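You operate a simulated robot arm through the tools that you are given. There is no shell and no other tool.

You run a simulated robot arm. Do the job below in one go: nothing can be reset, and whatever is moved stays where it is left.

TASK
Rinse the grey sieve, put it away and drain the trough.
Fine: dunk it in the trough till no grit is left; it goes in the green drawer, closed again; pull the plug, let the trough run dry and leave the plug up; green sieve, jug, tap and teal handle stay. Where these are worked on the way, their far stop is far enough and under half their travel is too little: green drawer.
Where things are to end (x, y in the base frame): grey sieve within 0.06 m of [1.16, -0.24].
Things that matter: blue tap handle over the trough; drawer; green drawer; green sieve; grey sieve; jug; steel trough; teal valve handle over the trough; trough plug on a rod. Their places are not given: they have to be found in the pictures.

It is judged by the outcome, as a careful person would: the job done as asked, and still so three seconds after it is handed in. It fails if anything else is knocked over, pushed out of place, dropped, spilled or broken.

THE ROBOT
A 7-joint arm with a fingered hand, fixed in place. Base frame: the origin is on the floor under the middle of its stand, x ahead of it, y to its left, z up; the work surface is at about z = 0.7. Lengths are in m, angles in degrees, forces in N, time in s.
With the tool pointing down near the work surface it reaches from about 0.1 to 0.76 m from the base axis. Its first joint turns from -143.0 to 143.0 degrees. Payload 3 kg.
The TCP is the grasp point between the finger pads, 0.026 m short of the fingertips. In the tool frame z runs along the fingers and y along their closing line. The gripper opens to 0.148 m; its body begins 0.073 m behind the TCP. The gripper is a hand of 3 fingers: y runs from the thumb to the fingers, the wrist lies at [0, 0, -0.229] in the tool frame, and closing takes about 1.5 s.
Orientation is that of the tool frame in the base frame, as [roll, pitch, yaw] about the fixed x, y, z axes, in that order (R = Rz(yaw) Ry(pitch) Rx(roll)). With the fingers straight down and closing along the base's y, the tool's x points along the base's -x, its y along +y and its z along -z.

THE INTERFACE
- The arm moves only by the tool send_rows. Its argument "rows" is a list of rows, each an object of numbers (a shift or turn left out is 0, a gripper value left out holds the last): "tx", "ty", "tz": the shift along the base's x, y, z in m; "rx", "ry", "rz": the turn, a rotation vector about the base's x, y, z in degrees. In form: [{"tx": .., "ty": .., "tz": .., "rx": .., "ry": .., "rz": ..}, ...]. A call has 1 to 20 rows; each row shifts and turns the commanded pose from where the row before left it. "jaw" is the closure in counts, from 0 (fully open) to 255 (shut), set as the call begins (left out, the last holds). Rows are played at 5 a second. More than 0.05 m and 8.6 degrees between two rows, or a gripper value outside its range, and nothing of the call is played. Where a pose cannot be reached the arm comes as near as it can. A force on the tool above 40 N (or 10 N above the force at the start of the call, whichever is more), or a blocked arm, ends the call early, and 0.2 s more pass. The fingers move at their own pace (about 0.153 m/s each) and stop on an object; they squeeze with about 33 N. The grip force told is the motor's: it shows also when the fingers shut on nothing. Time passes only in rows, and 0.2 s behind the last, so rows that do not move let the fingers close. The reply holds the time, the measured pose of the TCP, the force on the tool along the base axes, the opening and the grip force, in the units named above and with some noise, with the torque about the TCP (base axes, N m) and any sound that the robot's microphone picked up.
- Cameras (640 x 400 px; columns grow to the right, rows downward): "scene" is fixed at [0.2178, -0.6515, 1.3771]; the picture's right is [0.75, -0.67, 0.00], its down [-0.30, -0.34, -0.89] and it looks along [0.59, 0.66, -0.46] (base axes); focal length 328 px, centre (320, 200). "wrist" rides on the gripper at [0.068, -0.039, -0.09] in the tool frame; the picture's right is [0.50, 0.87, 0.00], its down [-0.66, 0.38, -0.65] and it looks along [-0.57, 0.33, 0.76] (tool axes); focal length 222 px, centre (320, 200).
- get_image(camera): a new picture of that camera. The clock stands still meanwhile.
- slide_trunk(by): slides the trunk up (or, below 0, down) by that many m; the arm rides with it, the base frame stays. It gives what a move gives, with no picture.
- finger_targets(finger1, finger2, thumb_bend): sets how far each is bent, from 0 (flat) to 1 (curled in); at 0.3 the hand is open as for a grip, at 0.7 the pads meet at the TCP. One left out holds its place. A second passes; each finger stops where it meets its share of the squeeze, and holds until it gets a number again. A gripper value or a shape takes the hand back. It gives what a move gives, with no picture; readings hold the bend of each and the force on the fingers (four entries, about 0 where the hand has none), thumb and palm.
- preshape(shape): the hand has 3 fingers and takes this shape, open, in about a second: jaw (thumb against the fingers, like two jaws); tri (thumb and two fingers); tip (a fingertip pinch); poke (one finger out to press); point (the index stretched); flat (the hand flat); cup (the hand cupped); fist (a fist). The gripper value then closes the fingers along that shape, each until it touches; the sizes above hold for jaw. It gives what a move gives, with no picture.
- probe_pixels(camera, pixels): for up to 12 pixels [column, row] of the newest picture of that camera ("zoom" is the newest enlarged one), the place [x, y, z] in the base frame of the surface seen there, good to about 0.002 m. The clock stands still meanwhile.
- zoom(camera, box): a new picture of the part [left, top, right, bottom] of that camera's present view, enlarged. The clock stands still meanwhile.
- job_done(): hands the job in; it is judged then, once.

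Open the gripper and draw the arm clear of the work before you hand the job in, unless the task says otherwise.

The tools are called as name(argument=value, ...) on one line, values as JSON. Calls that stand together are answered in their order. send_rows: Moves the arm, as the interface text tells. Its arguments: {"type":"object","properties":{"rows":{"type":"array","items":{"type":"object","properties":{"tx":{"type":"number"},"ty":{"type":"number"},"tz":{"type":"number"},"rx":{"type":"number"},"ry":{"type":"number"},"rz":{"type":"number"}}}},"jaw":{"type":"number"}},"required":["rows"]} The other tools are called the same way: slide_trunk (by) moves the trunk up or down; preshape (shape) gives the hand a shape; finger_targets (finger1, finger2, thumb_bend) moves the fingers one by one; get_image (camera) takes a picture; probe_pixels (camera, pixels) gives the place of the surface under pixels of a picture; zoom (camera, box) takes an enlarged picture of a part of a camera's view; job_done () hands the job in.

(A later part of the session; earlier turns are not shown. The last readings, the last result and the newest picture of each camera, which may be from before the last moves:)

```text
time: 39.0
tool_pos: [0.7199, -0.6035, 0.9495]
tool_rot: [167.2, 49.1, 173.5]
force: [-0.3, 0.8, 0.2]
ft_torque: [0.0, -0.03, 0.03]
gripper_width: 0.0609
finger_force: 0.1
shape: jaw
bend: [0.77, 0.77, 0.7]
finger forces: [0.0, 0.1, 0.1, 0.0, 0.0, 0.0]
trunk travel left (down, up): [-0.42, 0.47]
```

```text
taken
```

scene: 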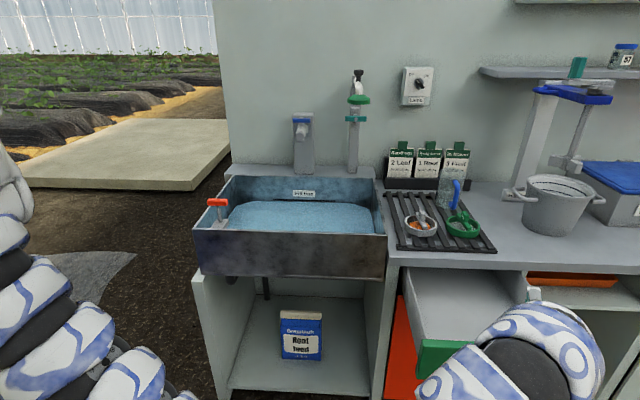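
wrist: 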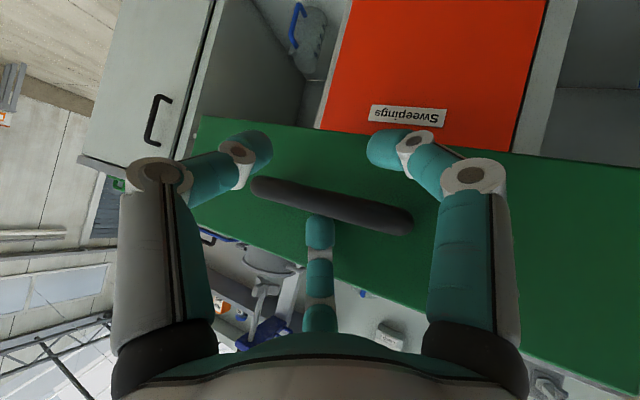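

The hand is clear of the drawer. I carry it up and over towards the sieve while turning to a 35° tilt (azimuth 30°, yaw -13°), so one finger faces one broad side of the tab and the other two face the other side.

send_rows(rows=[{"tz": 0.03, "rz": -6.5}, {"tz": 0.03, "rz": -6.5}, {"tx": 0.0245, "ty": 0.0318, "rx": 4.55, "ry": 4.82, "rz": 2.0}, {"tx": 0.0245, "ty": 0.0318, "rx": 4.55, "ry": 4.82, "rz": 2.0}, {"tx": 0.0245, "ty": 0.0318, "rx": 4.55, "ry": 4.82, "rz": 2.0}, {"tx": 0.0245, "ty": 0.0318, "rx": 4.55, "ry": 4.82, "rz": 2.0}, {"tx": 0.0245, "ty": 0.0318}, {"tx": 0.0245, "ty": 0.0318}, {"tx": 0.0245, "ty": 0.0318}, {"tx": 0.0245, "ty": 0.0318}, {"tx": 0.0245, "ty": 0.0318}, {"tx": 0.0245, "ty": 0.0318}, {"tx": 0.0245, "ty": 0.0318}, {"tx": 0.0245, "ty": 0.0318}, {}], jaw=169)

get_image(camera="wrist")

get_image(camera="scene")

```text
time: 42.2
tool_pos: [1.0156, -0.2203, 1.0097]
tool_rot: [153.9, 24.8, 160.6]
force: [-0.5, 0.5, -0.3]
ft_torque: [0.0, -0.01, 0.02]
gripper_width: 0.0499
finger_force: 0.0
shape: jaw
bend: [0.77, 0.77, 0.7]
finger forces: [0.0, 0.1, 0.1, 0.0, 0.1, 0.0]
trunk travel left (down, up): [-0.42, 0.47]
```

```text
taken
```

wrist: 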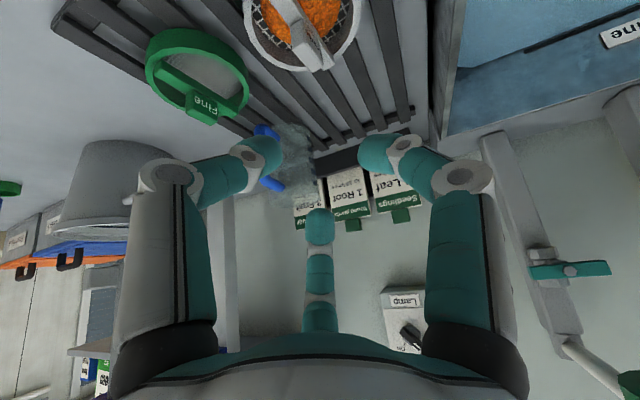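

```text
taken
```

scene: 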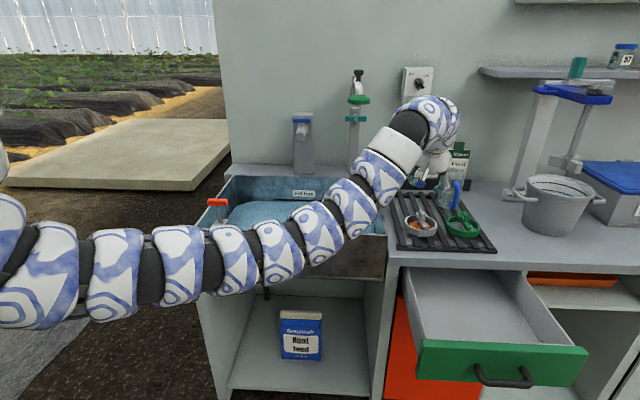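

The orientation is right (tilt 35°, azimuth 30°). I zoom the wrist camera on the grey sieve at the top of its view to refine the tab's place.

zoom(camera="wrist", box=[220, 0, 380, 100])

```text
4.00 times, centred on (300, 50) of wrist
```

zoom: 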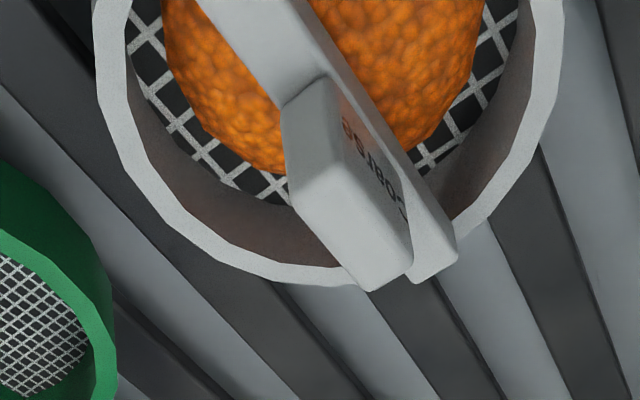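

I probe the tab's top face corners and the bar's end.

probe_pixels(camera="zoom", pixels=[[290, 118], [325, 85], [345, 180], [375, 280], [405, 250], [300, 200], [380, 190], [435, 270], [330, 140], [290, 150], [345, 250], [395, 275]])

```text
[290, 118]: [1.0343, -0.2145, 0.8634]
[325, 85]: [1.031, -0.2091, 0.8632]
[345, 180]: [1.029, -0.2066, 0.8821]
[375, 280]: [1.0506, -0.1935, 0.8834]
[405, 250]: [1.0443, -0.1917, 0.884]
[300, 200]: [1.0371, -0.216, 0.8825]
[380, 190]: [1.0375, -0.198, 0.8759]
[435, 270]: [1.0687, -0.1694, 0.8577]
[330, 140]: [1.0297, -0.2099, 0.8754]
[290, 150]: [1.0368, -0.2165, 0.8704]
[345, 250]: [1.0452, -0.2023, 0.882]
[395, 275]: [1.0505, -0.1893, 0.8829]
```

The tab's centre works out at about (1.042,-0.202), 13 mm thick, 30 mm long. I lower to a point 6 cm short along the tool axis and look.

send_rows(rows=[{"tx": -0.001, "tz": -0.025}, {"tx": -0.001, "tz": -0.025}, {"tx": -0.001, "ty": 0.001, "tz": -0.025}, {"tx": -0.001, "tz": -0.008}, {}])

get_image(camera="wrist")

zoom(camera="scene", box=[370, 140, 530, 250])

```text
time: 43.4
tool_pos: [1.0112, -0.2212, 0.9279]
tool_rot: [153.9, 24.7, 160.4]
force: [0.1, -0.6, -0.6]
ft_torque: [0.0, 0.01, 0.02]
gripper_width: 0.0496
finger_force: 0.0
shape: jaw
bend: [0.77, 0.77, 0.7]
finger forces: [0.1, 0.0, 0.0, 0.1, 0.0, 0.0]
trunk travel left (down, up): [-0.42, 0.47]
```

```text
taken
```

wrist: 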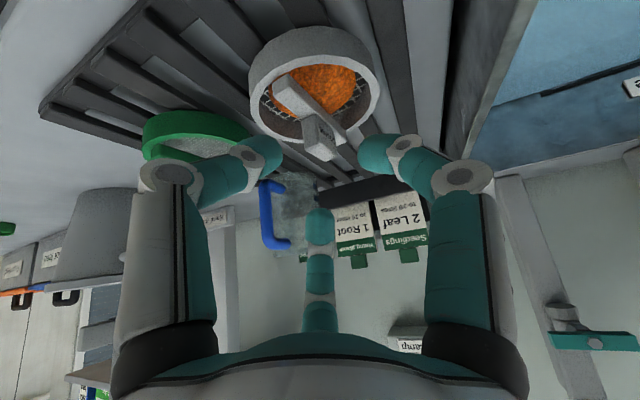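

```text
3.64 times, centred on (450, 195) of scene
```

zoom: 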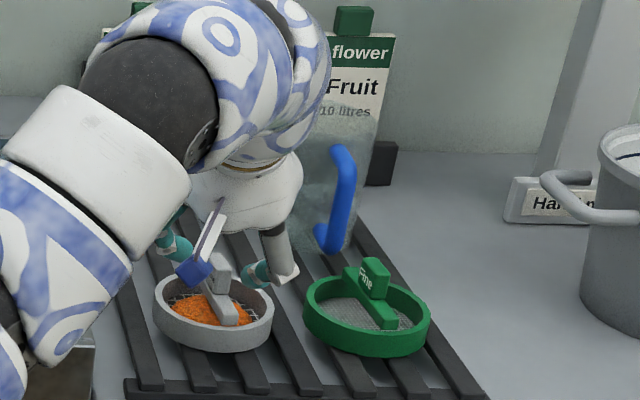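

The tab is on the tool axis at about (318,138). I advance the remaining 6 cm along the axis in small steps.

send_rows(rows=[{"tx": 0.0077, "ty": 0.0048, "tz": -0.0125}, {"tx": 0.0077, "ty": 0.0048, "tz": -0.0125}, {"tx": 0.0077, "ty": 0.0048, "tz": -0.0125}, {"tx": 0.0077, "ty": 0.0048, "tz": -0.0125}, {}])

get_image(camera="wrist")

zoom(camera="scene", box=[370, 140, 530, 250])

```text
time: 44.6
tool_pos: [1.0405, -0.2034, 0.8781]
tool_rot: [153.9, 25.0, 160.3]
force: [2.2, -2.2, 10.8]
ft_torque: [-0.32, -0.11, 0.06]
gripper_width: 0.0491
finger_force: 0.0
shape: jaw
bend: [0.77, 0.77, 0.72]
finger forces: [0.0, 0.1, 0.1, 0.0, 11.0, 0.0]
trunk travel left (down, up): [-0.42, 0.47]
```

```text
taken
```

wrist: 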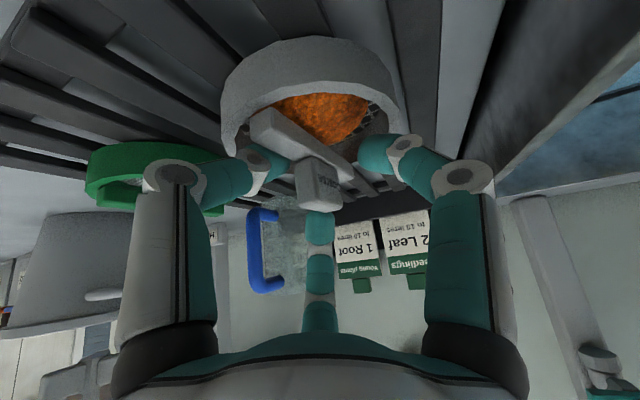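

```text
3.64 times, centred on (450, 195) of scene
```

zoom: 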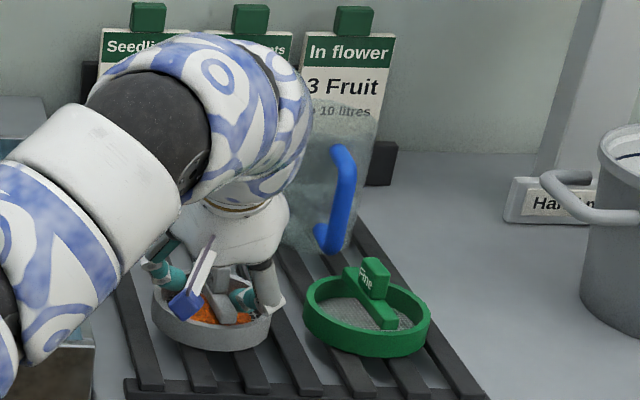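

The thumb (left, (265,160)) is pressing with 11 N on the sieve's rim. I back off about 1 cm along the tool axis before closing.

send_rows(rows=[{"tx": -0.003, "ty": -0.0017, "tz": 0.004}, {"tx": -0.003, "ty": -0.0013, "tz": 0.004}, {}])

get_image(camera="wrist")

```text
time: 45.4
tool_pos: [1.0349, -0.2028, 0.8837]
tool_rot: [154.0, 24.7, 160.5]
force: [0.8, 0.5, 0.5]
ft_torque: [0.0, -0.01, 0.0]
gripper_width: 0.0501
finger_force: 0.1
shape: jaw
bend: [0.77, 0.77, 0.7]
finger forces: [0.0, 0.0, 0.2, 0.0, 0.0, 0.0]
trunk travel left (down, up): [-0.42, 0.47]
```

```text
taken
```

wrist: 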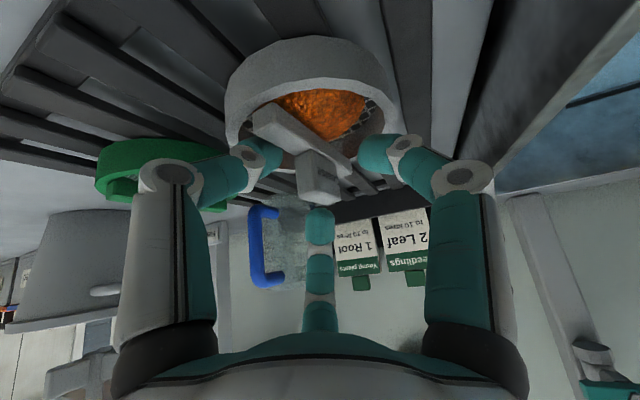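

The contact is gone and the tab (318,180) sits inside the three fingertips. I shift 3 mm in -y to centre it and close.

send_rows(rows=[{"ty": -0.003}, {}])

send_rows(rows=[{}, {}, {}, {}, {}, {}], jaw=255)

get_image(camera="wrist")

zoom(camera="scene", box=[370, 140, 530, 250])

```text
time: 46.0
tool_pos: [1.035, -0.2072, 0.8853]
tool_rot: [153.8, 24.7, 160.4]
force: [-1.2, -0.3, -1.1]
ft_torque: [0.02, 0.02, 0.02]
gripper_width: 0.05
finger_force: 0.0
shape: jaw
bend: [0.77, 0.77, 0.7]
finger forces: [0.0, 0.0, 0.1, 0.0, 0.1, 0.1]
trunk travel left (down, up): [-0.42, 0.47]
```

```text
time: 47.4
tool_pos: [1.0355, -0.2073, 0.8841]
tool_rot: [153.9, 24.7, 160.6]
force: [0.5, 0.3, 1.2]
ft_torque: [-0.04, 0.03, 0.01]
gripper_width: 0.0126
finger_force: 32.9
shape: jaw
bend: [0.74, 0.74, 0.72]
finger forces: [27.9, 0.0, 0.0, 0.1, 0.1, 0.0]
trunk travel left (down, up): [-0.42, 0.47]
```

```text
taken
```

wrist: 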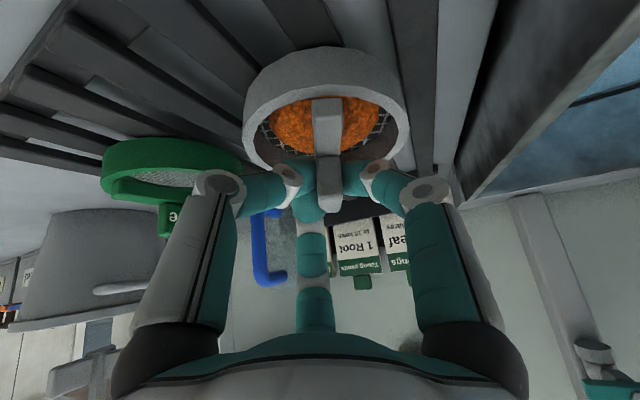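

```text
3.64 times, centred on (450, 195) of scene
```

zoom: 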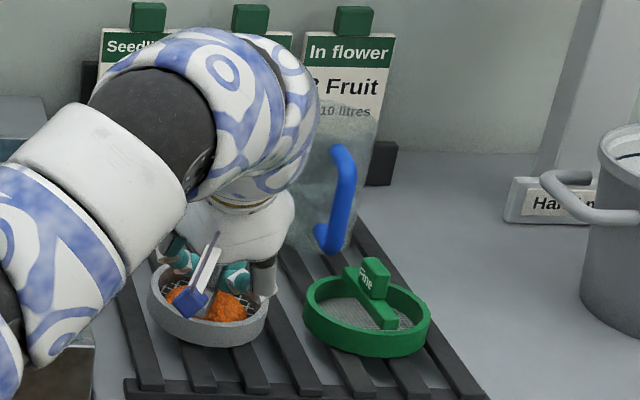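

The tab has turned between thumb and finger 1, gripped at 12.6 mm width with 28 N. I lift 3 cm and check that the sieve comes up level.

send_rows(rows=[{"tz": 0.008}, {"tz": 0.01}, {"tz": 0.012}, {"tz": 0.01}, {}])

get_image(camera="wrist")

zoom(camera="scene", box=[370, 140, 530, 250])

```text
time: 48.6
tool_pos: [1.0333, -0.2067, 0.9259]
tool_rot: [153.9, 24.7, 160.6]
force: [-0.8, 0.3, -0.3]
ft_torque: [0.0, 0.02, 0.01]
gripper_width: 0.0124
finger_force: 33.3
shape: jaw
bend: [0.74, 0.74, 0.72]
finger forces: [27.6, 0.0, 0.1, 0.1, 0.0, 0.1]
trunk travel left (down, up): [-0.42, 0.47]
```

```text
taken
```

wrist: 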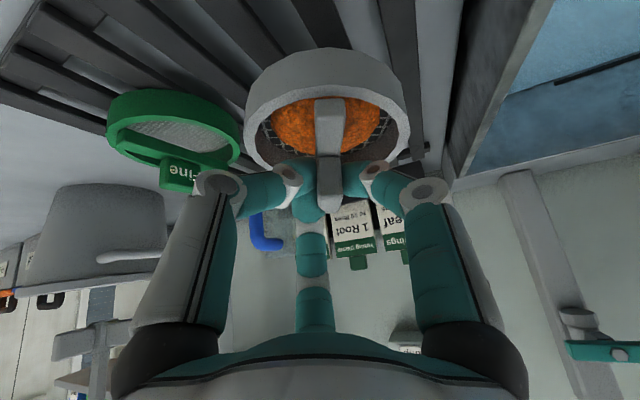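

```text
3.64 times, centred on (450, 195) of scene
```

zoom: 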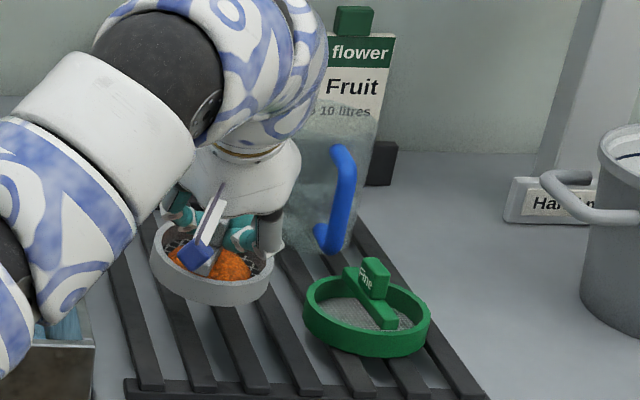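

The sieve is off the rack and has kept its place in the hand. I probe its rim to check it is level.

probe_pixels(camera="wrist", pixels=[[248, 140], [408, 135], [325, 88], [270, 105], [385, 103], [330, 110], [300, 120], [328, 60]])

```text
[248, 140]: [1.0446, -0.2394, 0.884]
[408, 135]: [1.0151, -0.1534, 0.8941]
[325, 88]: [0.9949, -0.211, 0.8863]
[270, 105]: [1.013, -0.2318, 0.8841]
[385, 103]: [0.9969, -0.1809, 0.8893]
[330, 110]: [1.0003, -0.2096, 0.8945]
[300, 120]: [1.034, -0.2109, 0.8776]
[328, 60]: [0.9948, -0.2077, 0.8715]
```

The rim is level within about 6°, so the grit stays in. I raise the sieve and carry it slowly over to the trough's right half.

send_rows(rows=[{"tz": 0.02}, {"tz": 0.02}, {"tz": 0.02}, {"tz": 0.02}, {"tx": -0.0144, "ty": 0.018}, {"tx": -0.0144, "ty": 0.018}, {"tx": -0.0144, "ty": 0.018}, {"tx": -0.0144, "ty": 0.018}, {"tx": -0.0144, "ty": 0.018}, {"tx": -0.0144, "ty": 0.018}, {"tx": -0.0144, "ty": 0.018}, {"tx": -0.0144, "ty": 0.018}, {"tx": -0.0144, "ty": 0.018}, {"tx": -0.0144, "ty": 0.018}, {"tx": -0.0144, "ty": 0.018}, {"tx": -0.0144, "ty": 0.018}, {}])

get_image(camera="scene")

get_image(camera="wrist")

```text
time: 52.2
tool_pos: [0.8629, 0.0088, 1.0041]
tool_rot: [153.9, 24.8, 160.5]
force: [0.6, 0.6, 0.4]
ft_torque: [0.01, 0.01, -0.01]
gripper_width: 0.0121
finger_force: 32.8
shape: jaw
bend: [0.74, 0.74, 0.72]
finger forces: [27.3, 0.1, 0.1, 0.1, 0.1, 0.0]
trunk travel left (down, up): [-0.42, 0.47]
```

```text
taken
```

scene: 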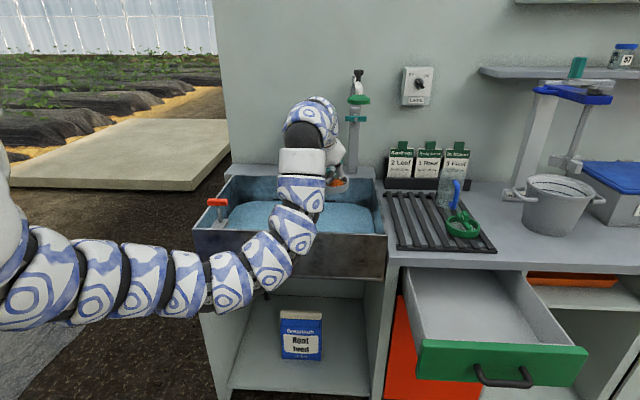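

```text
taken
```

wrist: 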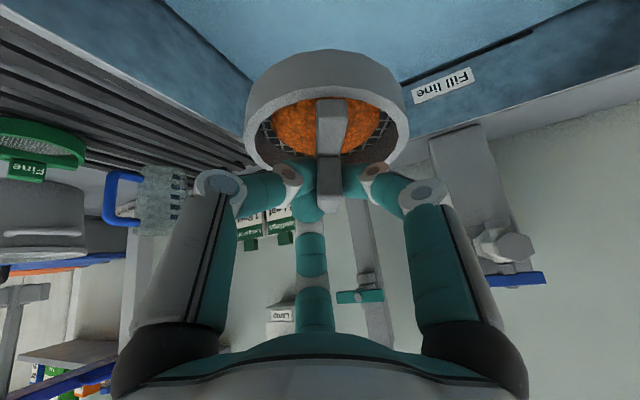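

The sieve hangs over the trough. Before lowering I probe the forearm where it passes the trough's front rim, around (290,225) and (270,262).

probe_pixels(camera="scene", pixels=[[300, 190], [290, 225], [270, 262], [235, 282], [190, 280], [130, 280], [60, 280], [310, 150], [310, 120], [338, 185], [345, 215], [250, 215]])

```text
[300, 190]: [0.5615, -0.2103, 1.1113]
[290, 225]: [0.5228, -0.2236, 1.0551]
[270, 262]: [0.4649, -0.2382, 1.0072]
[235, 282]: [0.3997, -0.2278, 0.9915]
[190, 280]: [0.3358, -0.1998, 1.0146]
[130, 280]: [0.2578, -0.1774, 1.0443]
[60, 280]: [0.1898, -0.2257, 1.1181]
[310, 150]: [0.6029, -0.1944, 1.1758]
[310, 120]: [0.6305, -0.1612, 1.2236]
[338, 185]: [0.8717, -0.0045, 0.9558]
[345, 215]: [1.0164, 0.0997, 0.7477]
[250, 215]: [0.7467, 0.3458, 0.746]
```

The forearm stays in front of the trough (v<0.4), so lowering is safe. I shift 3 cm deeper and lower until the sieve is close to the water.

send_rows(rows=[{"tx": 0.0105, "ty": 0.0105, "tz": -0.02}, {"tx": 0.0105, "ty": 0.0105, "tz": -0.02}, {"tz": -0.025}, {"tz": -0.025}, {"tz": -0.025}, {"tz": -0.025}, {"tz": -0.02}, {"tz": -0.02}, {}])

get_image(camera="scene")

get_image(camera="wrist")

```text
time: 54.2
tool_pos: [0.8827, 0.0291, 0.8248]
tool_rot: [154.0, 24.6, 160.4]
force: [0.2, -0.7, -0.4]
ft_torque: [-0.02, 0.04, -0.01]
gripper_width: 0.0117
finger_force: 32.7
shape: jaw
bend: [0.74, 0.74, 0.72]
finger forces: [27.4, 0.0, 0.1, 0.1, 0.0, 0.0]
trunk travel left (down, up): [-0.42, 0.47]
```

```text
taken
```

scene: 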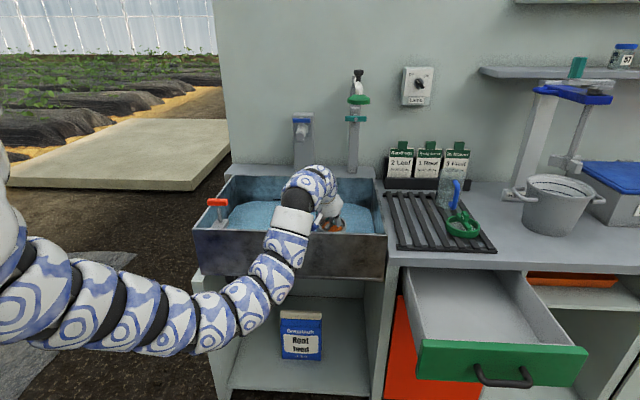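

```text
taken
```

wrist: 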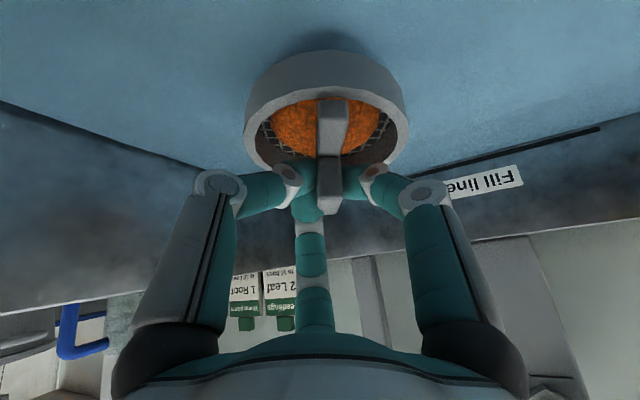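

The sieve's underside is now just about at the water. I dunk it by another 5 cm, minding contact with the bottom.

send_rows(rows=[{"tz": -0.012}, {"tz": -0.012}, {"tz": -0.012}, {"tz": -0.012}, {}, {}])

get_image(camera="wrist")

zoom(camera="scene", box=[240, 150, 400, 260])

```text
time: 55.6
tool_pos: [0.8846, 0.0301, 0.7773]
tool_rot: [154.0, 24.7, 160.5]
force: [-0.4, 0.2, -1.3]
ft_torque: [-0.03, 0.01, -0.01]
gripper_width: 0.0117
finger_force: 33.0
shape: jaw
bend: [0.74, 0.74, 0.72]
finger forces: [27.4, 0.0, 0.0, 0.0, 0.0, 0.0]
trunk travel left (down, up): [-0.42, 0.47]
```

```text
taken
```

wrist: 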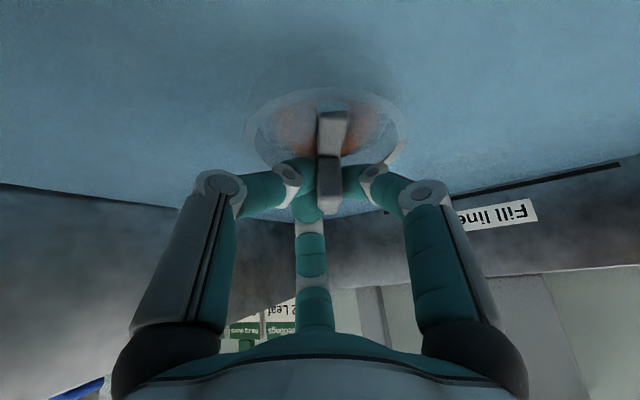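

```text
3.64 times, centred on (320, 205) of scene
```

zoom: 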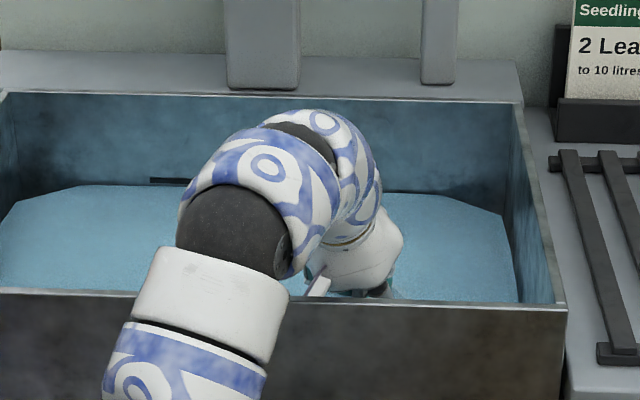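

The sieve is under water (grit still seen through it). I swish it gently side to side under water.

send_rows(rows=[{"tx": -0.014, "ty": 0.014}, {"tx": -0.014, "ty": 0.014}, {"tx": 0.014, "ty": -0.014}, {"tx": 0.014, "ty": -0.014}, {"tx": -0.014, "ty": 0.014}, {"tx": -0.014, "ty": 0.014}, {"tx": 0.014, "ty": -0.014}, {"tx": 0.014, "ty": -0.014}, {"tx": -0.014, "ty": 0.014}, {"tx": -0.014, "ty": 0.014}, {"tx": 0.014, "ty": -0.014}, {"tx": 0.014, "ty": -0.014}, {}])

get_image(camera="wrist")

```text
time: 58.4
tool_pos: [0.883, 0.0277, 0.7768]
tool_rot: [154.0, 24.7, 160.5]
force: [-0.8, 0.7, -0.2]
ft_torque: [-0.02, 0.02, 0.01]
gripper_width: 0.012
finger_force: 32.5
shape: jaw
bend: [0.74, 0.74, 0.71]
finger forces: [27.4, 0.0, 0.0, 0.0, 0.1, 0.0]
trunk travel left (down, up): [-0.42, 0.47]
```

```text
taken
```

wrist: 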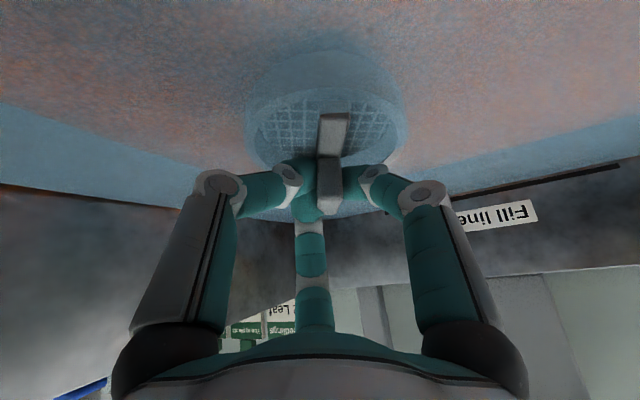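

The mesh now shows clear and the water has turned orange. I swish a little more for safety, then lift the sieve out and let it drip over the trough.

send_rows(rows=[{"tx": -0.014, "ty": 0.014}, {"tx": -0.014, "ty": 0.014}, {"tx": 0.014, "ty": -0.014}, {"tx": 0.014, "ty": -0.014}, {"tx": -0.014, "ty": 0.014}, {"tx": -0.014, "ty": 0.014}, {"tx": 0.014, "ty": -0.014}, {"tx": 0.014, "ty": -0.014}, {"tz": 0.015}, {"tz": 0.02}, {"tz": 0.02}, {"tz": 0.02}, {"tz": 0.02}, {}, {}, {}])

get_image(camera="wrist")

zoom(camera="wrist", box=[230, 30, 430, 230])

```text
time: 61.8
tool_pos: [0.8838, 0.0314, 0.8718]
tool_rot: [153.8, 24.7, 160.4]
force: [0.3, 0.2, -1.0]
ft_torque: [0.0, -0.02, -0.02]
gripper_width: 0.0117
finger_force: 33.2
shape: jaw
bend: [0.74, 0.75, 0.71]
finger forces: [27.2, 0.1, 0.1, 0.0, 0.1, 0.1]
trunk travel left (down, up): [-0.42, 0.47]
```

```text
taken
```

wrist: 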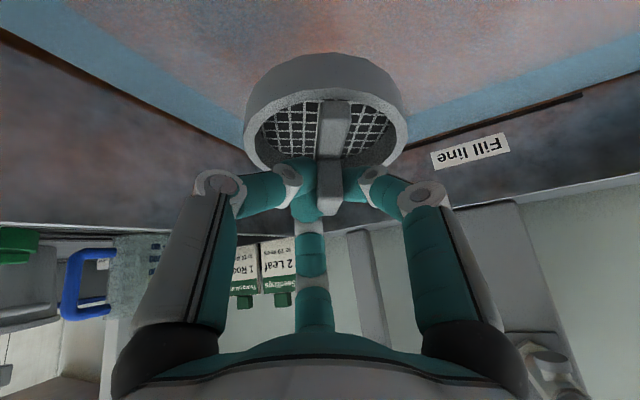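

```text
2.00 times, centred on (330, 130) of wrist
```

zoom: 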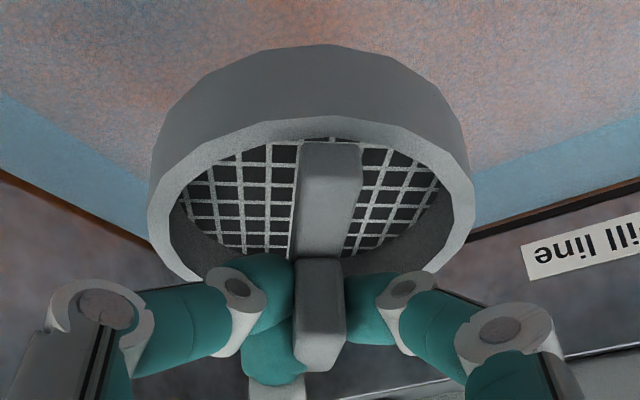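

The sieve is clean: only mesh is seen. I raise it to clear the rim and take a fresh scene picture to measure the open drawer.

send_rows(rows=[{"tz": 0.02}, {"tz": 0.03}, {"tz": 0.03}, {"tz": 0.03}, {"tz": 0.03}, {}, {}])

get_image(camera="scene")

probe_pixels(camera="scene", pixels=[[470, 300], [500, 320], [440, 290], [430, 320], [420, 342], [585, 350], [545, 325], [500, 345], [500, 352], [410, 280], [525, 275], [500, 378]])

```text
time: 63.4
tool_pos: [0.8841, 0.0308, 1.0125]
tool_rot: [153.9, 24.7, 160.5]
force: [0.0, 0.4, 0.7]
ft_torque: [-0.05, 0.04, 0.0]
gripper_width: 0.0119
finger_force: 32.9
shape: jaw
bend: [0.74, 0.75, 0.71]
finger forces: [27.2, 0.1, 0.0, 0.1, 0.0, 0.1]
trunk travel left (down, up): [-0.42, 0.47]
```

```text
taken
```

scene: 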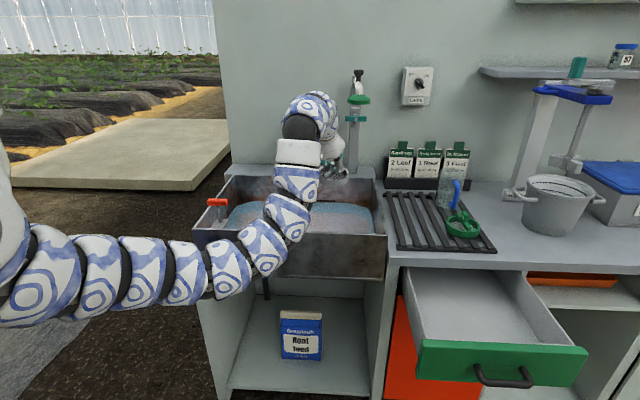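

```text
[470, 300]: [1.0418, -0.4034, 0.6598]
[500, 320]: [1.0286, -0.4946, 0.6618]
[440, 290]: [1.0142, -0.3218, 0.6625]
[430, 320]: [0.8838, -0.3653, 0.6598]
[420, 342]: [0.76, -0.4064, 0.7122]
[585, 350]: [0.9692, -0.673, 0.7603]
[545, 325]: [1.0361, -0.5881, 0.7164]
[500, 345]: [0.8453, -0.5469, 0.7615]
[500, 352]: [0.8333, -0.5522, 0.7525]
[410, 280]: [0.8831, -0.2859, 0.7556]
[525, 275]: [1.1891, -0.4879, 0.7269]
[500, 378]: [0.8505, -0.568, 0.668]
```

The drawer floor is at z 0.660 and it stands open 28 cm, so the sieve must land at about (0.940,-0.4525). After a short drip I carry it there at height, turning 30° with the arm.

send_rows(rows=[{}, {}, {}, {}, {"tx": 0.0029, "ty": -0.0308}, {"tx": 0.0029, "ty": -0.0308}, {"tx": 0.0029, "ty": -0.0308}, {"tx": 0.0029, "ty": -0.0308, "rz": -5}, {"tx": 0.0029, "ty": -0.0308, "rz": -5}, {"tx": 0.0029, "ty": -0.0308, "rz": -5}, {"tx": 0.0029, "ty": -0.0308, "rz": -5}, {"tx": 0.0029, "ty": -0.0308, "rz": -5}, {"tx": 0.0029, "ty": -0.0308, "rz": -5}, {"tx": 0.0029, "ty": -0.0308}, {"tx": 0.0029, "ty": -0.0308}, {"tx": 0.0029, "ty": -0.0308}, {"tx": 0.0029, "ty": -0.0308}, {"tx": 0.0029, "ty": -0.0308}, {"tx": 0.0029, "ty": -0.0308}, {"tx": 0.0025, "ty": -0.0308}])

get_image(camera="scene")

get_image(camera="wrist")

```text
time: 67.6
tool_pos: [0.9327, -0.4628, 1.0113]
tool_rot: [153.9, 24.7, 130.5]
force: [-0.1, -0.8, -0.4]
ft_torque: [-0.01, 0.03, 0.02]
gripper_width: 0.0114
finger_force: 33.2
shape: jaw
bend: [0.74, 0.75, 0.71]
finger forces: [27.2, 0.0, 0.0, 0.0, 0.0, 0.0]
trunk travel left (down, up): [-0.42, 0.47]
```

```text
taken
```

scene: 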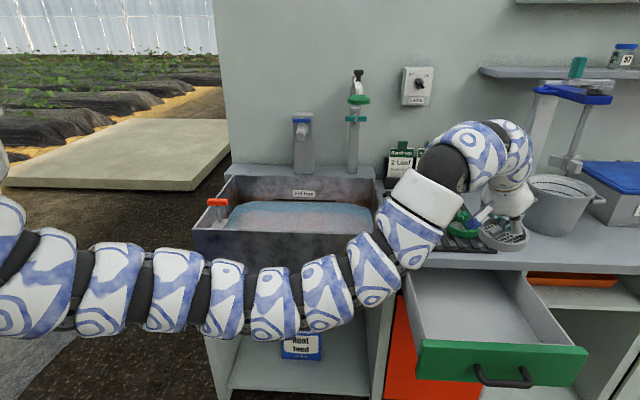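

```text
taken
```

wrist: 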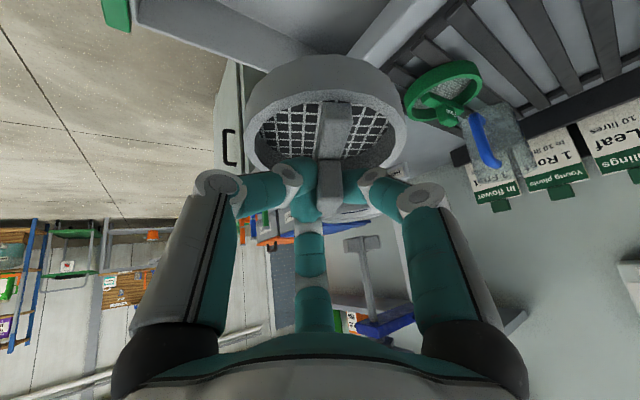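

The sieve hangs over the drawer. I probe its rim again to get its true centre before lowering.

probe_pixels(camera="wrist", pixels=[[249, 145], [405, 140], [325, 92], [270, 108], [382, 106], [328, 62], [300, 125], [360, 160]])

```text
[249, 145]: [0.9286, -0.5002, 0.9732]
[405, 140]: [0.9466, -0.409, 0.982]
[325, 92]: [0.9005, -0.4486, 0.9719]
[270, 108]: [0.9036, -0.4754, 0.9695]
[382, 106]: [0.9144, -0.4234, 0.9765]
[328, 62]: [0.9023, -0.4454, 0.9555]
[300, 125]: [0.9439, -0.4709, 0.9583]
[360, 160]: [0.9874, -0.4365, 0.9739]
```

The sieve's centre is at (0.947,-0.4565), fine for the target. I shift 1 cm deeper and lower it into the drawer, fast first, then slowly.

send_rows(rows=[{"tx": 0.0085, "ty": 0.0085, "tz": -0.02}, {"tz": -0.03}, {"tz": -0.03}, {"tz": -0.03}, {"tz": -0.03}, {"tz": -0.03}, {"tz": -0.025}, {"tz": -0.02}, {}])

get_image(camera="scene")

get_image(camera="wrist")

```text
time: 69.6
tool_pos: [0.9369, -0.4554, 0.7953]
tool_rot: [153.9, 24.9, 130.4]
force: [0.1, -0.2, -1.6]
ft_torque: [0.04, 0.01, 0.0]
gripper_width: 0.0114
finger_force: 33.0
shape: jaw
bend: [0.74, 0.75, 0.71]
finger forces: [27.0, 0.0, 0.0, 0.0, 0.0, 0.0]
trunk travel left (down, up): [-0.42, 0.47]
```

```text
taken
```

scene: 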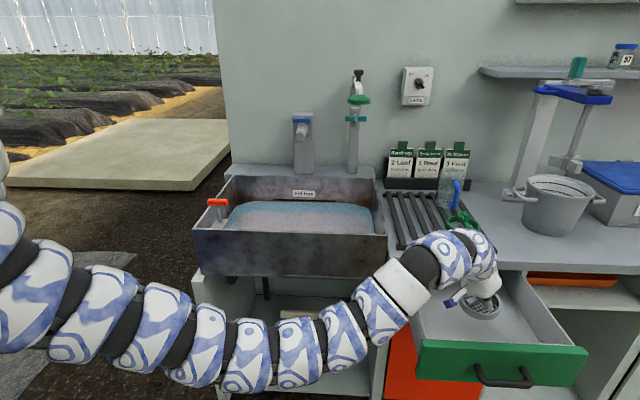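

```text
taken
```

wrist: 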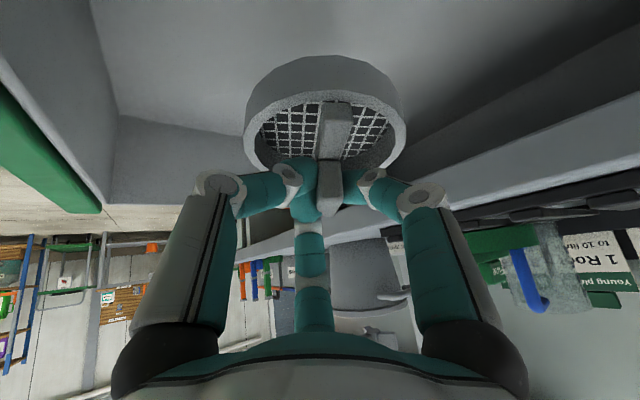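

The sieve is inside the drawer's walls, about 5 cm above its floor. I lower it in 1 cm steps till it touches.

send_rows(rows=[{"tz": -0.012}, {"tz": -0.012}, {"tz": -0.01}, {"tz": -0.008}, {"tz": -0.005}, {}])

get_image(camera="wrist")

zoom(camera="scene", box=[400, 220, 600, 380])

```text
time: 71.0
tool_pos: [0.9372, -0.4556, 0.7495]
tool_rot: [153.9, 24.8, 130.3]
force: [-0.2, 0.0, 0.6]
ft_torque: [-0.03, 0.0, 0.0]
gripper_width: 0.0113
finger_force: 32.8
shape: jaw
bend: [0.74, 0.75, 0.71]
finger forces: [27.0, 0.0, 0.1, 0.0, 0.0, 0.0]
trunk travel left (down, up): [-0.42, 0.47]
```

```text
taken
```

wrist: 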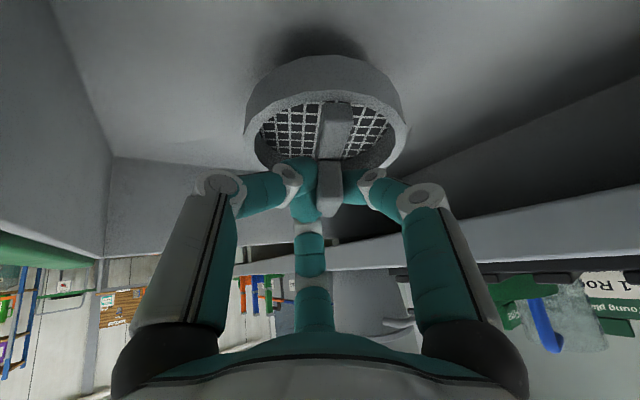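

```text
2.50 times, centred on (500, 300) of scene
```

zoom: 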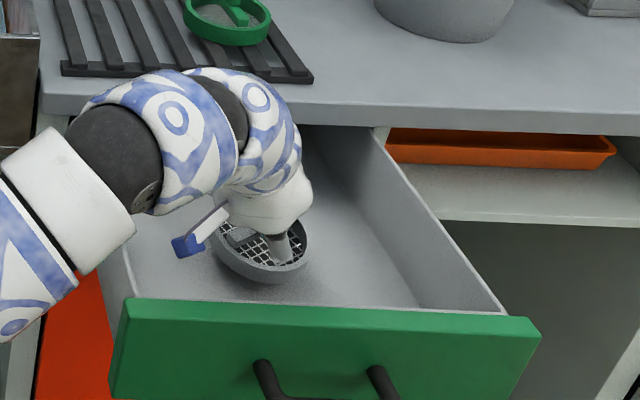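

No touch yet (shadow still open beneath). I go down in 4 mm steps.

send_rows(rows=[{"tz": -0.004}, {"tz": -0.004}, {"tz": -0.003}, {}])

zoom(camera="scene", box=[440, 270, 520, 330])

```text
time: 72.0
tool_pos: [0.9368, -0.4542, 0.7393]
tool_rot: [153.9, 24.8, 130.6]
force: [-0.9, -1.0, -0.9]
ft_torque: [-0.04, 0.02, -0.01]
gripper_width: 0.0116
finger_force: 33.1
shape: jaw
bend: [0.74, 0.75, 0.71]
finger forces: [27.1, 0.0, 0.0, 0.0, 0.0, 0.1]
trunk travel left (down, up): [-0.42, 0.47]
```

```text
6.67 times, centred on (480, 300) of scene
```

zoom: 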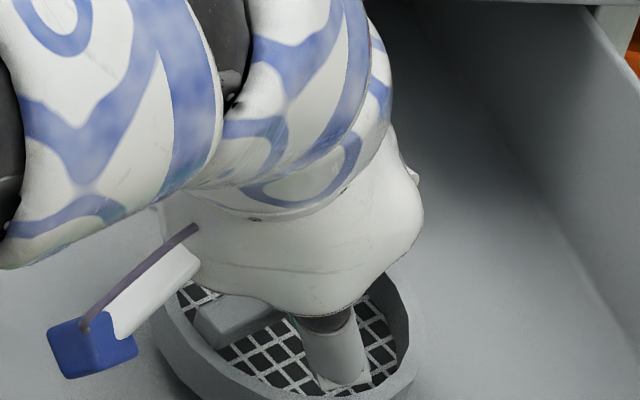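

Still free. I continue down in 3 mm steps, letting the force tell.

send_rows(rows=[{"tz": -0.003}, {"tz": -0.003}, {"tz": -0.003}, {}])

get_image(camera="wrist")

```text
time: 73.0
tool_pos: [0.9375, -0.4557, 0.7287]
tool_rot: [153.9, 24.9, 130.5]
force: [-0.3, -0.3, -0.1]
ft_torque: [-0.03, 0.03, 0.03]
gripper_width: 0.0114
finger_force: 33.0
shape: jaw
bend: [0.74, 0.75, 0.71]
finger forces: [27.0, 0.1, 0.1, 0.0, 0.0, 0.1]
trunk travel left (down, up): [-0.42, 0.47]
```

```text
taken
```

wrist: 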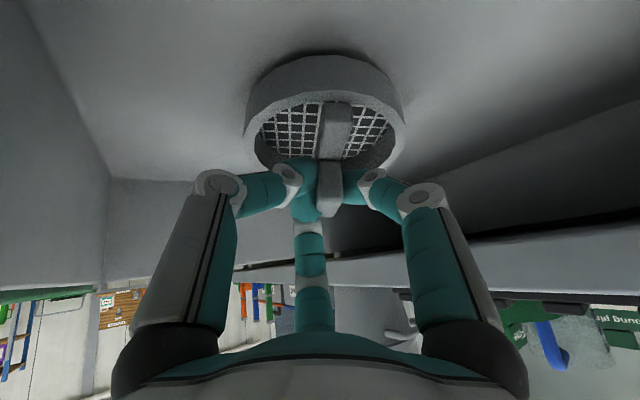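

Still no contact. I lower a few more millimetres.

send_rows(rows=[{"tz": -0.003}, {"tz": -0.003}, {}])

get_image(camera="wrist")

probe_pixels(camera="wrist", pixels=[[325, 92], [325, 75], [325, 62], [325, 58], [325, 48], [325, 40], [249, 145], [405, 140], [150, 100], [450, 100]])

```text
time: 73.8
tool_pos: [0.9386, -0.4554, 0.723]
tool_rot: [153.9, 24.8, 130.4]
force: [-0.1, 0.3, 2.8]
ft_torque: [-0.07, 0.0, 0.05]
gripper_width: 0.011
finger_force: 33.5
shape: jaw
bend: [0.74, 0.75, 0.72]
finger forces: [27.5, 0.0, 0.0, 0.1, 0.0, 0.1]
trunk travel left (down, up): [-0.42, 0.47]
```

```text
taken
```

wrist: 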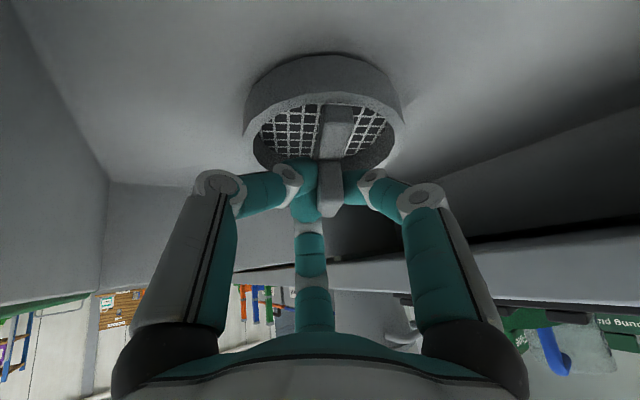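

```text
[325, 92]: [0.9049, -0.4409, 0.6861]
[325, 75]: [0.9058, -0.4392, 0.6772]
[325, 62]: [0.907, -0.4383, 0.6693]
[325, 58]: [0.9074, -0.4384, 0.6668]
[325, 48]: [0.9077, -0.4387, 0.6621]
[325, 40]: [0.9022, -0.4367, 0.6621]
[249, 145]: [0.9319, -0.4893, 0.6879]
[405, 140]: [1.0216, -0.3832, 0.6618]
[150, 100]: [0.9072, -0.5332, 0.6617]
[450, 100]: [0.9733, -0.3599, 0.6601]
```

The sieve has touched the floor (2.8 N; bottom edge at z≈0.662). I open the fingers just enough to free the tab.

send_rows(rows=[{}, {}, {}, {}, {}], jaw=169)

get_image(camera="wrist")

```text
time: 75.0
tool_pos: [0.9385, -0.4554, 0.7239]
tool_rot: [154.0, 24.7, 130.6]
force: [0.4, -0.1, 0.2]
ft_torque: [0.0, 0.01, -0.02]
gripper_width: 0.0497
finger_force: 0.0
shape: jaw
bend: [0.77, 0.77, 0.7]
finger forces: [0.1, 0.0, 0.1, 0.0, 0.1, 0.1]
trunk travel left (down, up): [-0.42, 0.47]
```

```text
taken
```

wrist: 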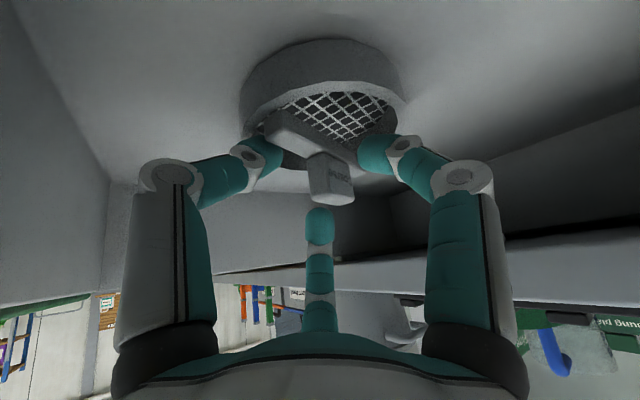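

The sieve is free and stands on the drawer floor. I withdraw along the tool axis, then rise clear.

send_rows(rows=[{"tx": -0.0058, "tz": 0.0082}, {"tx": -0.0116, "tz": 0.0163}, {"tx": -0.0116, "tz": 0.0163}, {"tx": -0.0116, "tz": 0.0163}, {"tx": -0.0116, "tz": 0.0163}, {"tz": 0.03}, {"tz": 0.03}, {"tz": 0.03}, {"tz": 0.03}, {}])

get_image(camera="scene")

get_image(camera="wrist")

```text
time: 77.2
tool_pos: [0.8839, -0.4534, 0.9167]
tool_rot: [153.9, 24.6, 130.5]
force: [0.0, -0.1, -0.1]
ft_torque: [0.02, -0.02, 0.0]
gripper_width: 0.0497
finger_force: 0.0
shape: jaw
bend: [0.77, 0.77, 0.7]
finger forces: [0.0, 0.1, 0.0, 0.0, 0.0, 0.1]
trunk travel left (down, up): [-0.42, 0.47]
```

```text
taken
```

scene: 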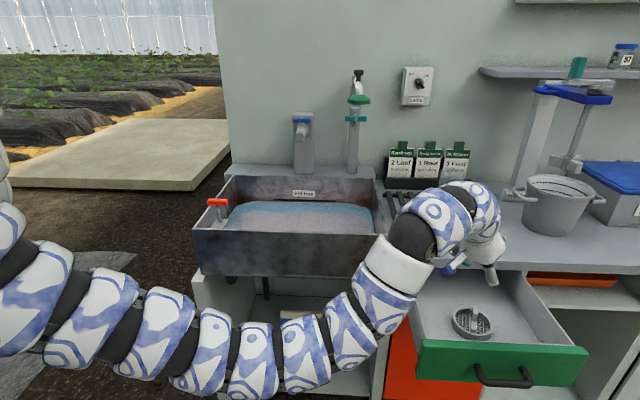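

```text
taken
```

wrist: 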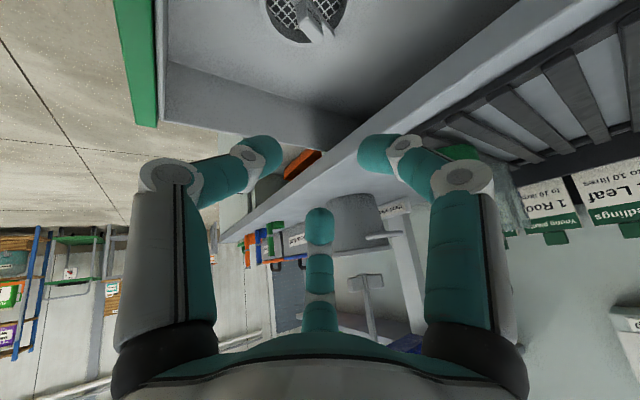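

The grey sieve stands in the open drawer at (472,322). I now close the fingers into a fist-like bunch, move in front of the drawer's left part and come down to push it shut.

probe_pixels(camera="scene", pixels=[[455, 320], [490, 325], [472, 336], [470, 312], [476, 300], [500, 345]])

send_rows(rows=[{"tx": -0.0246, "ty": -0.0116}, {"tx": -0.0246, "ty": -0.0116}, {"tx": -0.0246, "ty": -0.0116, "rx": 3.6, "ry": -5.59, "rz": 2.56}, {"tx": -0.0246, "ty": -0.0116, "rx": 3.6, "ry": -5.59, "rz": 2.56}, {"tx": -0.0246, "ty": -0.0116, "rx": 3.6, "ry": -5.59, "rz": 2.56}, {"tx": -0.0246, "ty": -0.0116, "rx": 3.6, "ry": -5.59, "rz": 2.56}, {"tx": -0.0246, "ty": -0.0116}, {"tx": -0.0246, "ty": -0.0116}, {}], jaw=255)

get_image(camera="scene")

```text
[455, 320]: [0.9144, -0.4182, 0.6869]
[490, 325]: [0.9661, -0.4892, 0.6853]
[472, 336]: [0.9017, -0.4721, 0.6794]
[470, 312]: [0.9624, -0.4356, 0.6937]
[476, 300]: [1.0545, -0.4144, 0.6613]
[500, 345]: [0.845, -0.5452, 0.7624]
```

```text
time: 79.2
tool_pos: [0.6884, -0.548, 0.9166]
tool_rot: [124.4, 27.7, 127.5]
force: [0.0, -0.1, 0.2]
ft_torque: [0.03, -0.05, 0.03]
gripper_width: 0.0001
finger_force: 32.9
shape: jaw
bend: [0.7, 0.7, 0.7]
finger forces: [0.0, 0.0, 0.0, 0.0, 0.1, 0.0]
trunk travel left (down, up): [-0.42, 0.47]
```

```text
taken
```

scene: 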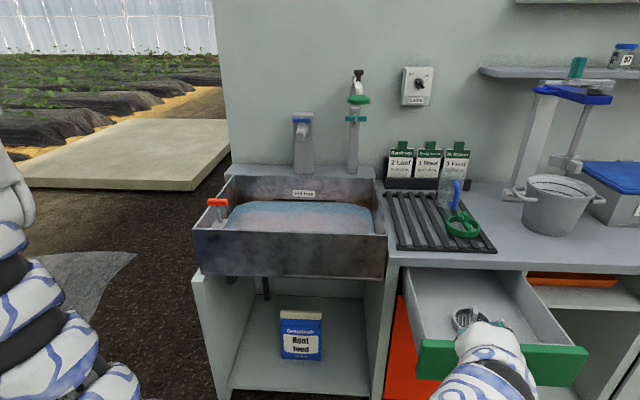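

The sieve's centre is at (0.940,-0.454), which gives (1.139,-0.255) once closed. The hand is in front of the drawer; I lower it to panel height.

send_rows(rows=[{"tz": -0.03}, {"tz": -0.03}, {"tz": -0.03}, {"tz": -0.03}, {"tz": -0.03}, {"tz": -0.03}, {"tz": -0.02}, {}])

get_image(camera="scene")

get_image(camera="wrist")

```text
time: 81.0
tool_pos: [0.688, -0.5476, 0.7168]
tool_rot: [124.4, 27.7, 127.6]
force: [0.0, -0.3, 1.2]
ft_torque: [-0.03, 0.01, -0.02]
gripper_width: 0.0001
finger_force: 33.2
shape: jaw
bend: [0.7, 0.7, 0.7]
finger forces: [0.0, 0.0, 0.0, 0.0, 0.0, 0.0]
trunk travel left (down, up): [-0.42, 0.47]
```

```text
taken
```

scene: 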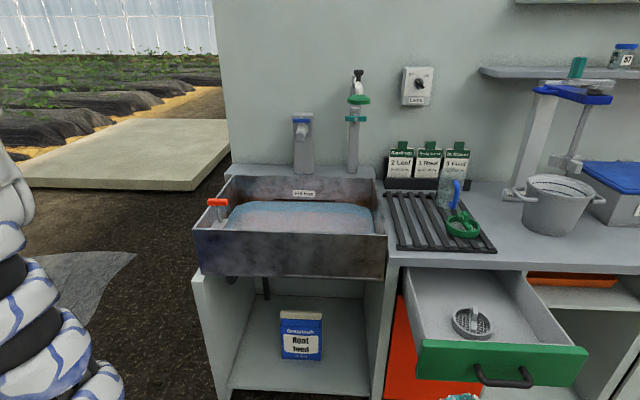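

```text
taken
```

wrist: 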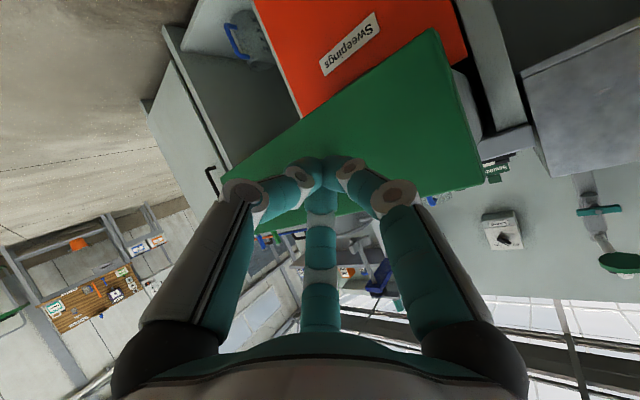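

The panel is straight ahead of the bunched fingertips. I push along +v slowly (1 cm per row).

send_rows(rows=[{"tx": 0.0106, "ty": 0.0106}, {"tx": 0.0106, "ty": 0.0106}, {"tx": 0.0106, "ty": 0.0106}, {"tx": 0.0071, "ty": 0.0071}, {"tx": 0.0071, "ty": 0.0071}, {"tx": 0.0071, "ty": 0.0071}, {"tx": 0.0071, "ty": 0.0071}, {"tx": 0.0071, "ty": 0.0071}, {"tx": 0.0071, "ty": 0.0071}, {"tx": 0.0071, "ty": 0.0071}, {"tx": 0.0071, "ty": 0.0071}, {"tx": 0.0071, "ty": 0.0071}])

get_image(camera="scene")

```text
time: 83.6
tool_pos: [0.7828, -0.4501, 0.7161]
tool_rot: [124.4, 27.7, 127.6]
force: [0.0, -0.5, 0.0]
ft_torque: [0.03, 0.01, -0.01]
gripper_width: 0.0001
finger_force: 32.8
shape: jaw
bend: [0.7, 0.7, 0.7]
finger forces: [0.1, 0.0, 0.0, 0.1, 0.0, 0.0]
trunk travel left (down, up): [-0.42, 0.47]
```

```text
taken
```

scene: 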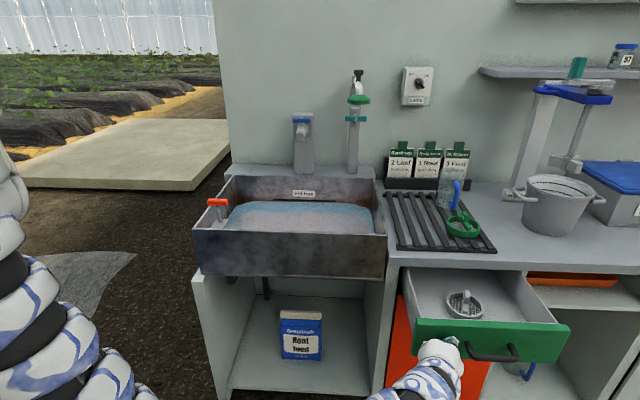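

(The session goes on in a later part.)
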